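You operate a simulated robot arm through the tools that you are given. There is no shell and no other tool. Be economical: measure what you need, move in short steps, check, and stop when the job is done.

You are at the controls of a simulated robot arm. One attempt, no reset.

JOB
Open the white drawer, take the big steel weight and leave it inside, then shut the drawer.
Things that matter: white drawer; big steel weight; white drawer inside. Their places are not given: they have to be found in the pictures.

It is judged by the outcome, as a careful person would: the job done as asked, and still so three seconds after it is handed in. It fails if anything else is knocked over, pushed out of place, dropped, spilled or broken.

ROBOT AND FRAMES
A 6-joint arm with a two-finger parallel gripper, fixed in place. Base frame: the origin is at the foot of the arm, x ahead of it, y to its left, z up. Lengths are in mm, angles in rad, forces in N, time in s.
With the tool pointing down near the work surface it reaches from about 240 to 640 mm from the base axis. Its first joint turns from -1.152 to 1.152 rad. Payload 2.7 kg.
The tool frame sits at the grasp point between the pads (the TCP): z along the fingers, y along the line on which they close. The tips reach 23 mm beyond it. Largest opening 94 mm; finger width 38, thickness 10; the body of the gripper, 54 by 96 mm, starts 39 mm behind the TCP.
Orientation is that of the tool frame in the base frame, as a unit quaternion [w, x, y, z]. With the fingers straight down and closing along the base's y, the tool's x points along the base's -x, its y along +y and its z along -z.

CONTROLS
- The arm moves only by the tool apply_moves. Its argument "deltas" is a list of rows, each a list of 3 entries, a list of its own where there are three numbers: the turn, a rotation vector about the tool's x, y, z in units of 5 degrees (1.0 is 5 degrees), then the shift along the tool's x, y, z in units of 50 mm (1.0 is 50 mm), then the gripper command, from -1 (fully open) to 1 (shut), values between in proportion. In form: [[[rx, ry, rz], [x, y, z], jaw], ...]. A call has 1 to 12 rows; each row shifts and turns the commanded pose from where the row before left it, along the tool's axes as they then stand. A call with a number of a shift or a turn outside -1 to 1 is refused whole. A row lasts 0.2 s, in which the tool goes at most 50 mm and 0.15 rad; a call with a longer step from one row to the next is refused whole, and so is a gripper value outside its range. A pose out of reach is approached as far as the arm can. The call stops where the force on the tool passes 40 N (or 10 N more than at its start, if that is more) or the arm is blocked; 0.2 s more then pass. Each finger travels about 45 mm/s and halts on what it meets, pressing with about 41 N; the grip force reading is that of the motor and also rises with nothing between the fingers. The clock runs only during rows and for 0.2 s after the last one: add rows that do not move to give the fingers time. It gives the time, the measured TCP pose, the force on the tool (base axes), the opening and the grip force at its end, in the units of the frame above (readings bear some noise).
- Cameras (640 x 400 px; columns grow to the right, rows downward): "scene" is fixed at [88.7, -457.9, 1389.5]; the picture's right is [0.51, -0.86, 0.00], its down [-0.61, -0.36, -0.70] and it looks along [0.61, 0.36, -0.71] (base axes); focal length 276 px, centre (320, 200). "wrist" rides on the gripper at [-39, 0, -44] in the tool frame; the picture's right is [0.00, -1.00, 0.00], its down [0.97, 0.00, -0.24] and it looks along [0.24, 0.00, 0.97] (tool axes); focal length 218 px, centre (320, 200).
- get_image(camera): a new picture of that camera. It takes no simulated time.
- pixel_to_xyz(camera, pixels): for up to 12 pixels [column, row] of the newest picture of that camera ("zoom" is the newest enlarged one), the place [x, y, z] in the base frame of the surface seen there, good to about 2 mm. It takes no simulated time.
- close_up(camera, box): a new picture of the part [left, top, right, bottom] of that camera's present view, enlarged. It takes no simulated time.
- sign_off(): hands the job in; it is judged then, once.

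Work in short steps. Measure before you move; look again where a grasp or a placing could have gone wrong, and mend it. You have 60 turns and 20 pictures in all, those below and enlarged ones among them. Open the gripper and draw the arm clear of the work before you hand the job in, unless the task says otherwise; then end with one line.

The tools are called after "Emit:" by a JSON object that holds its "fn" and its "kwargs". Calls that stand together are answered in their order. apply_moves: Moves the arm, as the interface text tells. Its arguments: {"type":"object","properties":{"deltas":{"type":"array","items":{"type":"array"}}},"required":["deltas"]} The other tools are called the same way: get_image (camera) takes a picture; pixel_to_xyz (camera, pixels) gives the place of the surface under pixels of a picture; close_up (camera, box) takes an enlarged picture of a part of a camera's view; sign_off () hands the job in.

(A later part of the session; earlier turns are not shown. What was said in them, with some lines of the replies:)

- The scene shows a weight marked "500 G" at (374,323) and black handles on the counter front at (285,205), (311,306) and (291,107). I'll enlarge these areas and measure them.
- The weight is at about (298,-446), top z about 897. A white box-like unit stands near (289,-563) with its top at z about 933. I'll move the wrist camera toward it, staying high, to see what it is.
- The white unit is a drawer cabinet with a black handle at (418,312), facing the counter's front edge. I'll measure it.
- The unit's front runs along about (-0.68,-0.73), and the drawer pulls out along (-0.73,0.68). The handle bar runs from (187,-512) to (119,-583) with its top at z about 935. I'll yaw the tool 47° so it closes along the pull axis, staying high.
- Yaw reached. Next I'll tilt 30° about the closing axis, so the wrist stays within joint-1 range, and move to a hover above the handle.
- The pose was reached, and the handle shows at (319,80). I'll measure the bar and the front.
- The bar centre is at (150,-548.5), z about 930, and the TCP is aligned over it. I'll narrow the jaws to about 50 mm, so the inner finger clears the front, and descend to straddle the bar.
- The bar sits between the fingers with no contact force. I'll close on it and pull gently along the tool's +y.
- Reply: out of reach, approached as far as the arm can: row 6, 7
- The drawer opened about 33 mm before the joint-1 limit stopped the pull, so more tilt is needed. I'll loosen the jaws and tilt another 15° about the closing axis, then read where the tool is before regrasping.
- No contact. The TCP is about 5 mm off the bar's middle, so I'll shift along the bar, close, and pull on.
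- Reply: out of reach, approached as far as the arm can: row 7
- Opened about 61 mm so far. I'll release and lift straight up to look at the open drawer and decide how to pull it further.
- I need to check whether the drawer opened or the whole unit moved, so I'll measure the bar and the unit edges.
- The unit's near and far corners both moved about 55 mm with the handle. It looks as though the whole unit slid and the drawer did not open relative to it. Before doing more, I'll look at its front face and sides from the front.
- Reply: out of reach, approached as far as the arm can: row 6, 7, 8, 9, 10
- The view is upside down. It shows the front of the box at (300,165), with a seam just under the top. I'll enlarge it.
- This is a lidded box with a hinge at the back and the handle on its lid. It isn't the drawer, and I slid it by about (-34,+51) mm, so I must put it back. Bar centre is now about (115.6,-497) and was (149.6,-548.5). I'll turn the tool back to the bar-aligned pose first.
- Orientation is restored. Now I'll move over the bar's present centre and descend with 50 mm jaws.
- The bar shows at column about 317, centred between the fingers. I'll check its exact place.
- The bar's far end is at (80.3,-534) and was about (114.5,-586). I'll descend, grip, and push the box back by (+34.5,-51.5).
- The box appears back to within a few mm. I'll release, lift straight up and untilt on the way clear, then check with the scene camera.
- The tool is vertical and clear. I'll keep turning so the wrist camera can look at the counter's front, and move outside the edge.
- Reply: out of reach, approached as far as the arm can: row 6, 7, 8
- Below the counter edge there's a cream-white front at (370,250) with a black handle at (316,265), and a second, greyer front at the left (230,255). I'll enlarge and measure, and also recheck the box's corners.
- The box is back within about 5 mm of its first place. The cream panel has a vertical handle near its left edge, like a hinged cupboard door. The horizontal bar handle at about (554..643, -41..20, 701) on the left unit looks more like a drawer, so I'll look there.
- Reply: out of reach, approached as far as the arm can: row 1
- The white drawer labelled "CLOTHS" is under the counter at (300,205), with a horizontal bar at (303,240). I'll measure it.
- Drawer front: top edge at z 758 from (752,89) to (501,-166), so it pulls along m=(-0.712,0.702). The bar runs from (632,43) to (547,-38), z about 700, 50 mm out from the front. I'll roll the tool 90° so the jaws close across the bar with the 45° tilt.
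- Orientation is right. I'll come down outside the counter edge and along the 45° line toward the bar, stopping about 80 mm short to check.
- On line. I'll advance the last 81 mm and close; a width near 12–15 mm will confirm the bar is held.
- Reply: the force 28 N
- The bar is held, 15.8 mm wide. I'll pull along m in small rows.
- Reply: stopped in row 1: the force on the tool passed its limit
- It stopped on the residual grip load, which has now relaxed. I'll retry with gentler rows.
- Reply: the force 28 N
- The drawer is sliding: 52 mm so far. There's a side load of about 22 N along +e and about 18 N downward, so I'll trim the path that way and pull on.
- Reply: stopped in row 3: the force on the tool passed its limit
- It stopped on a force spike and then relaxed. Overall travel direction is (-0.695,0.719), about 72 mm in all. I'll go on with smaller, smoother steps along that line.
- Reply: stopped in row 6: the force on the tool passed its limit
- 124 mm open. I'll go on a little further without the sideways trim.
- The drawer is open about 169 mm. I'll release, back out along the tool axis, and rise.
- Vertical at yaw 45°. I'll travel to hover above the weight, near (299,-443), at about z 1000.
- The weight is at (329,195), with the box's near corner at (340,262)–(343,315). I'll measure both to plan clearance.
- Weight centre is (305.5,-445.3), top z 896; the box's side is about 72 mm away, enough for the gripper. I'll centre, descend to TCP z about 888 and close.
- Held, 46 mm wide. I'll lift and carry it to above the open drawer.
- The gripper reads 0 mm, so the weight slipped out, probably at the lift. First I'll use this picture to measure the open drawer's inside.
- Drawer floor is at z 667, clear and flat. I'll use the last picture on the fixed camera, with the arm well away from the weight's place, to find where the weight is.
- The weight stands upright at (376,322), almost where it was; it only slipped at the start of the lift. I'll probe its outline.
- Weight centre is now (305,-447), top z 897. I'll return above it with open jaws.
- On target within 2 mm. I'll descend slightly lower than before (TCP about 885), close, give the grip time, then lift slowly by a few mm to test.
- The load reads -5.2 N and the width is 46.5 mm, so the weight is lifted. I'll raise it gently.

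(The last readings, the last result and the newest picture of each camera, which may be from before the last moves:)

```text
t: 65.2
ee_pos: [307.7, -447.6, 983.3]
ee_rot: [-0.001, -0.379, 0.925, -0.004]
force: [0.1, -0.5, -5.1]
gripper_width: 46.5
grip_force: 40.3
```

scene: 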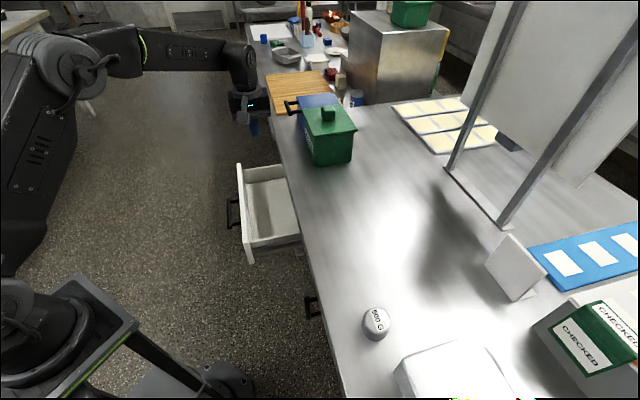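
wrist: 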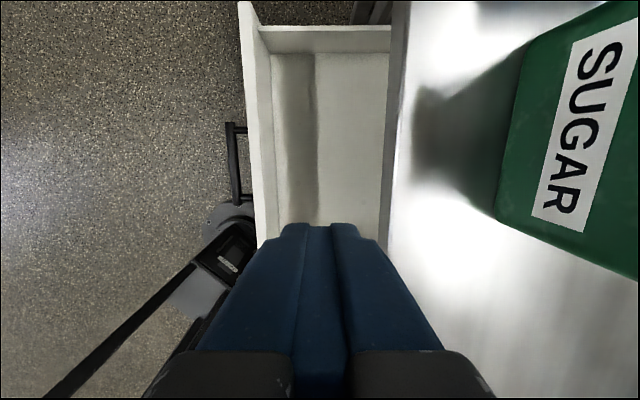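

Still held at z 983. I'll carry it in gentle ramps toward the drawer.

Emit:
{"fn": "apply_moves", "kwargs": {"deltas": [[[0, 0, 0], [-0.096, 0.029, 0], 1], [[0, 0, 0], [-0.192, 0.057, 0], 1], [[0, 0, 0], [-0.287, 0.086, 0], 1], [[0, 0, 0], [-0.383, 0.114, 0], 1], [[0, 0, 0], [-0.431, 0.129, 0], 1], [[0, 0, 0], [-0.431, 0.129, 0], 1], [[0, 0, 0], [-0.431, 0.129, 0], 1], [[0, 0, 0], [-0.431, 0.129, 0], 1], [[0, 0, 0], [-0.383, 0.114, 0], 1], [[0, 0, 0], [-0.287, 0.086, 0], 1], [[0, 0, 0], [-0.192, 0.057, 0], 1], [[0, 0, 0], [-0.096, 0.029, 0], 1]]}}

Emit:
{"fn": "apply_moves", "kwargs": {"deltas": [[[0, 0, 0], [-0.096, 0.029, 0], 1], [[0, 0, 0], [-0.192, 0.057, 0], 1], [[0, 0, 0], [-0.287, 0.086, 0], 1], [[0, 0, 0], [-0.383, 0.114, 0], 1], [[0, 0, 0], [-0.431, 0.129, 0], 1], [[0, 0, 0], [-0.431, 0.129, 0], 1], [[0, 0, 0], [-0.431, 0.129, 0], 1], [[0, 0, 0], [-0.431, 0.129, 0], 1], [[0, 0, 0], [-0.383, 0.114, 0], 1], [[0, 0, 0], [-0.287, 0.086, 0], 1], [[0, 0, 0], [-0.192, 0.057, 0], 1], [[0, 0, 0], [-0.096, 0.029, 0], 1]]}}

```text
t: 67.8
ee_pos: [398.5, -279.0, 982.0]
ee_rot: [-0.001, -0.381, 0.924, -0.005]
force: [0.1, 0.2, -5.4]
gripper_width: 46.5
grip_force: 41.0
```

```text
t: 70.4
ee_pos: [490.3, -112.7, 981.7]
ee_rot: [-0.001, -0.381, 0.925, -0.004]
force: [0.6, 0.3, -4.5]
gripper_width: 46.6
grip_force: 40.8
```

Still held. Last stretch to above the drawer.

Emit:
{"fn": "apply_moves", "kwargs": {"deltas": [[[0, 0, 0], [-0.098, 0.028, 0], 1], [[0, 0, 0], [-0.195, 0.056, 0], 1], [[0, 0, 0], [-0.342, 0.099, 0], 1], [[0, 0, 0], [-0.44, 0.127, 0], 1], [[0, 0, 0], [-0.44, 0.127, 0], 1], [[0, 0, 0], [-0.44, 0.127, 0], 1], [[0, 0, 0], [-0.44, 0.127, 0], 1], [[0, 0, 0], [-0.342, 0.099, 0], 1], [[0, 0, 0], [-0.195, 0.056, 0], 1], [[0, 0, 0], [-0.098, 0.028, 0], 1]]}}

```text
t: 72.6
ee_pos: [564.1, 24.9, 980.4]
ee_rot: [-0.001, -0.381, 0.924, -0.005]
force: [0.5, -0.6, -5.1]
gripper_width: 46.3
grip_force: 41.4
```

Centred over the drawer, at m about 87. I'll lower it gently.

Emit:
{"fn": "apply_moves", "kwargs": {"deltas": [[[0, 0, 0], [0, 0, 0.1], 1], [[0, 0, 0], [0, 0, 0.25], 1], [[0, 0, 0], [0, 0, 0.4], 1], [[0, 0, 0], [0, 0, 0.5], 1], [[0, 0, 0], [0, 0, 0.5], 1], [[0, 0, 0], [0, 0, 0.5], 1], [[0, 0, 0], [0, 0, 0.5], 1], [[0, 0, 0], [0, 0, 0.5], 1], [[0, 0, 0], [0, 0, 0.5], 1], [[0, 0, 0], [0, 0, 0.5], 1], [[0, 0, 0], [0, 0, 0.3], 1], [[0, 0, 0], [0, 0, 0.1], 1]]}}

```text
t: 75.2
ee_pos: [566.7, 23.2, 747.0]
ee_rot: [-0.001, -0.38, 0.925, -0.004]
force: [0.2, 0.0, -4.8]
gripper_width: 46.6
grip_force: 41.5
```

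Still held at z 747. I'll lower to just above the floor (TCP about 697) and then creep down until contact shows.

Emit:
{"fn": "apply_moves", "kwargs": {"deltas": [[[0, 0, 0], [0, 0, 0.1], 1], [[0, 0, 0], [0, 0, 0.2], 1], [[0, 0, 0], [0, 0, 0.25], 1], [[0, 0, 0], [0, 0, 0.25], 1], [[0, 0, 0], [0, 0, 0.15], 1], [[0, 0, 0], [0, 0, 0.06], 1], [[0, 0, 0], [0, 0, 0.03], 1], [[0, 0, 0], [0, 0, 0.02], 1]]}}

```text
t: 77.0
ee_pos: [567.4, 22.5, 695.6]
ee_rot: [0.0, -0.381, 0.925, -0.004]
force: [-3.6, -1.7, 7.6]
gripper_width: 46.8
grip_force: 41.1
```

Upward force of 7.6 N: the weight is on the drawer floor. I'll open the jaws to about 70 mm and rise straight up.

Emit:
{"fn": "apply_moves", "kwargs": {"deltas": [[[0, 0, 0], [0, 0, 0], -0.45], [[0, 0, 0], [0, 0, 0], -0.45], [[0, 0, 0], [0, 0, 0], -0.45], [[0, 0, 0], [0, 0, -0.1], -0.45], [[0, 0, 0], [0, 0, -0.3], -0.45], [[0, 0, 0], [0, 0, -0.6], -0.45], [[0, 0, 0], [0, 0, -0.9], -0.45], [[0, 0, 0], [0, 0, -0.9], -0.45], [[0, 0, 0], [0, 0, -0.9], -0.45], [[0, 0, 0], [0, 0, -0.9], -0.45]]}}

```text
t: 79.2
ee_pos: [564.2, 24.1, 926.1]
ee_rot: [-0.001, -0.381, 0.925, -0.004]
force: [-0.7, -0.2, 0.2]
gripper_width: 68.2
grip_force: 0.0
```

Released: force about 0 and the weight stays in the drawer. I'll retreat outward to the earlier approach point and tilt 45° again for shutting.

Emit:
{"fn": "apply_moves", "kwargs": {"deltas": [[[0, 0, 0], [0, 0.8, -0.09], 0], [[0, 0, 0], [0, 0.8, -0.09], 0.15], [[0, 0, 0], [0, 0.8, -0.09], 0.15], [[0, 0, 0], [0, 0.8, -0.09], 0.15], [[0, 0, 0], [0, 0.8, -0.09], 0.15]]}}

Emit:
{"fn": "apply_moves", "kwargs": {"deltas": [[[1, 0, 0], [0, 0, 0], 0.15], [[1, 0, 0], [0, 0, 0], 0.15], [[1, 0, 0], [0, 0, 0], 0.15], [[1, 0, 0], [0, 0, 0], 0.15], [[1, 0, 0], [0, 0, 0], 0.15], [[1, 0, 0], [0, 0, 0], 0.15], [[1, 0, 0], [0, 0, 0], 0.15], [[1, 0, 0], [0, 0, 0], 0.15], [[1, 0, 0], [0, 0, 0], 0.15], [[0, 0, 0], [0, 0, 0], 0.15]]}}

```text
t: 80.4
ee_pos: [425.8, 163.9, 944.5]
ee_rot: [-0.001, -0.38, 0.925, -0.005]
force: [0.6, -0.2, 0.3]
gripper_width: 39.6
grip_force: 0.0
```

```text
t: 82.6
ee_pos: [424.7, 166.7, 944.1]
ee_rot: [0.145, -0.351, 0.853, -0.358]
force: [0.0, 0.5, 0.2]
gripper_width: 40.0
grip_force: 0.0
```

Matches the earlier exit point. I'll retrace the same path back onto the bar.

Emit:
{"fn": "apply_moves", "kwargs": {"deltas": [[[0, 0, 0], [0, 0.635, 0.635], 0.15], [[0, 0, 0], [0, 0.635, 0.635], 0.15], [[0, 0, 0], [0, 0.635, 0.635], 0.15], [[0, 0, 0], [0, 0.635, 0.635], 0.15], [[0, 0, 0], [0, 0, 0.5], 0.15], [[0, 0, 0], [0, 0, 0.5], 0.15], [[0, 0, 0], [0, 0, 0.4], 0.15], [[0, 0, 0], [0, 0, 0.4], 0.15], [[0, 0, 0], [0, 0, 0], 0.15]]}}

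```text
t: 84.6
ee_pos: [471.1, 119.8, 703.5]
ee_rot: [0.144, -0.351, 0.853, -0.358]
force: [-0.2, 0.9, -0.5]
gripper_width: 40.3
grip_force: 0.0
```

Positioned on the bar. I'll narrow the jaws to a loose 20 mm and push the drawer in smoothly.

Emit:
{"fn": "apply_moves", "kwargs": {"deltas": [[[0, 0, 0], [0, 0, 0], 0.57], [[0, 0, 0], [0, 0, 0], 0.57], [[0, 0, 0], [0, 0, 0], 0.57], [[0, 0, 0], [0, -0.05, 0.05], 0.57], [[0, 0, 0], [0, -0.1, 0.1], 0.57], [[0, 0, 0], [0, -0.15, 0.15], 0.57], [[0, 0, 0], [0, -0.2, 0.2], 0.57], [[0, 0, 0], [0, -0.2, 0.2], 0.57], [[0, 0, 0], [0, -0.2, 0.2], 0.57], [[0, 0, 0], [0, -0.15, 0.15], 0.57], [[0, 0, 0], [0, -0.1, 0.1], 0.57], [[0, 0, 0], [0, -0.05, 0.05], 0.57]]}}

```text
t: 87.2
ee_pos: [529.6, 57.3, 703.4]
ee_rot: [0.145, -0.353, 0.852, -0.358]
force: [-1.6, 0.6, -1.0]
gripper_width: 21.0
grip_force: 0.7
```

Pushed about 85 mm with little force. I'll go on for the remaining 80 mm or so, slowing at the end.

Emit:
{"fn": "apply_moves", "kwargs": {"deltas": [[[0, 0, 0], [0, -0.05, 0.05], 0.57], [[0, 0, 0], [0, -0.1, 0.1], 0.57], [[0, 0, 0], [0, -0.15, 0.15], 0.57], [[0, 0, 0], [0, -0.2, 0.2], 0.57], [[0, 0, 0], [0, -0.2, 0.2], 0.57], [[0, 0, 0], [0, -0.15, 0.15], 0.57], [[0, 0, 0], [0, -0.1, 0.1], 0.57], [[0, 0, 0], [0, -0.08, 0.08], 0.57], [[0, 0, 0], [0, -0.06, 0.06], 0.57], [[0, 0, 0], [0, -0.05, 0.05], 0.57]]}}

```text
t: 89.4
ee_pos: [586.8, 1.1, 704.4]
ee_rot: [0.145, -0.352, 0.853, -0.358]
force: [-1.7, 1.1, -1.4]
gripper_width: 21.2
grip_force: 1.2
```

At the starting depth but with jaw slack. I'll creep on until the drawer meets its stop.

Emit:
{"fn": "apply_moves", "kwargs": {"deltas": [[[0, 0, 0], [0, -0.04, 0.04], 0.57], [[0, 0, 0], [0, -0.04, 0.04], 0.57], [[0, 0, 0], [0, -0.04, 0.04], 0.57], [[0, 0, 0], [0, -0.04, 0.04], 0.57], [[0, 0, 0], [0, 0, 0], 0.57]]}}

```text
t: 90.6
ee_pos: [593.2, -4.8, 701.1]
ee_rot: [0.143, -0.354, 0.853, -0.357]
force: [-15.7, 16.1, -9.0]
gripper_width: 30.2
grip_force: 11.2
```

It met a stop at about 22 N. To be sure it's fully home, I'll ease off, clamp the bar, and compare with the first closed pose.

Emit:
{"fn": "apply_moves", "kwargs": {"deltas": [[[0, 0, 0], [0, 0.08, -0.08], 0.57], [[0, 0, 0], [0, 0, 0], 1], [[0, 0, 0], [0, 0, 0], 1], [[0, 0, 0], [0, 0, 0], 1], [[0, 0, 0], [0, -0.03, 0.03], 1], [[0, 0, 0], [0, -0.03, 0.03], 1], [[0, 0, 0], [0, 0, 0], 1]]}}

```text
t: 91.9
ee_pos: [587.7, -1.0, 698.9]
ee_rot: [0.142, -0.353, 0.856, -0.351]
force: [-5.8, 4.3, 2.7]
gripper_width: 15.2
grip_force: 44.6
stopped in row 6: the force on the tool passed its limit (the readings are from after the stop); the commanded pose is now the measured one
```

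Clamped and pushing, it stays against the stop, with the bar back at its closed position. I'll open, back out along the tool axis, rise and withdraw.

Emit:
{"fn": "apply_moves", "kwargs": {"deltas": [[[0, 0, 0], [0, 0, 0], 0.15], [[0, 0, 0], [0, 0, 0], 0.15], [[0, 0, 0], [0, 0, 0], 0.15], [[0, 0, 0], [0, 0, 0], 0.15], [[0, 0, 0], [0, 0, -0.3], 0.15], [[0, 0, 0], [0, 0, -0.7], 0.15], [[0, 0, 0], [0, 0, -0.9], 0.15], [[0, 0, 0], [0, 0, -0.9], 0], [[0, 0, 0], [0, 0, -0.9], -0.5], [[0, 0, 0], [0, -0.6, -0.6], -1], [[0, 0, 0], [0, -0.6, -0.6], -1], [[0, 0, 0], [0, -0.6, -0.6], -1]]}}

```text
t: 94.5
ee_pos: [498.7, 92.8, 956.6]
ee_rot: [0.141, -0.355, 0.854, -0.352]
force: [-0.3, -0.3, 0.1]
gripper_width: 94.2
grip_force: 0.0
```

The arm is clear, the gripper is open and there is no contact force. The drawer is shut with the weight inside, so I'm handing the job in.

Emit:
{"fn": "sign_off", "kwargs": {}}

```text
The job is handed in.
```

The 500 G weight is inside the white "CLOTHS" drawer and the drawer is shut. I had no pictures left to check either by eye, so both rest on force and position readings. On the way I pulled the lidded white box about 60 mm by mistake and put it back to within about 5 mm. The weight also slipped from the gripper at the first lift and was still standing in its place.
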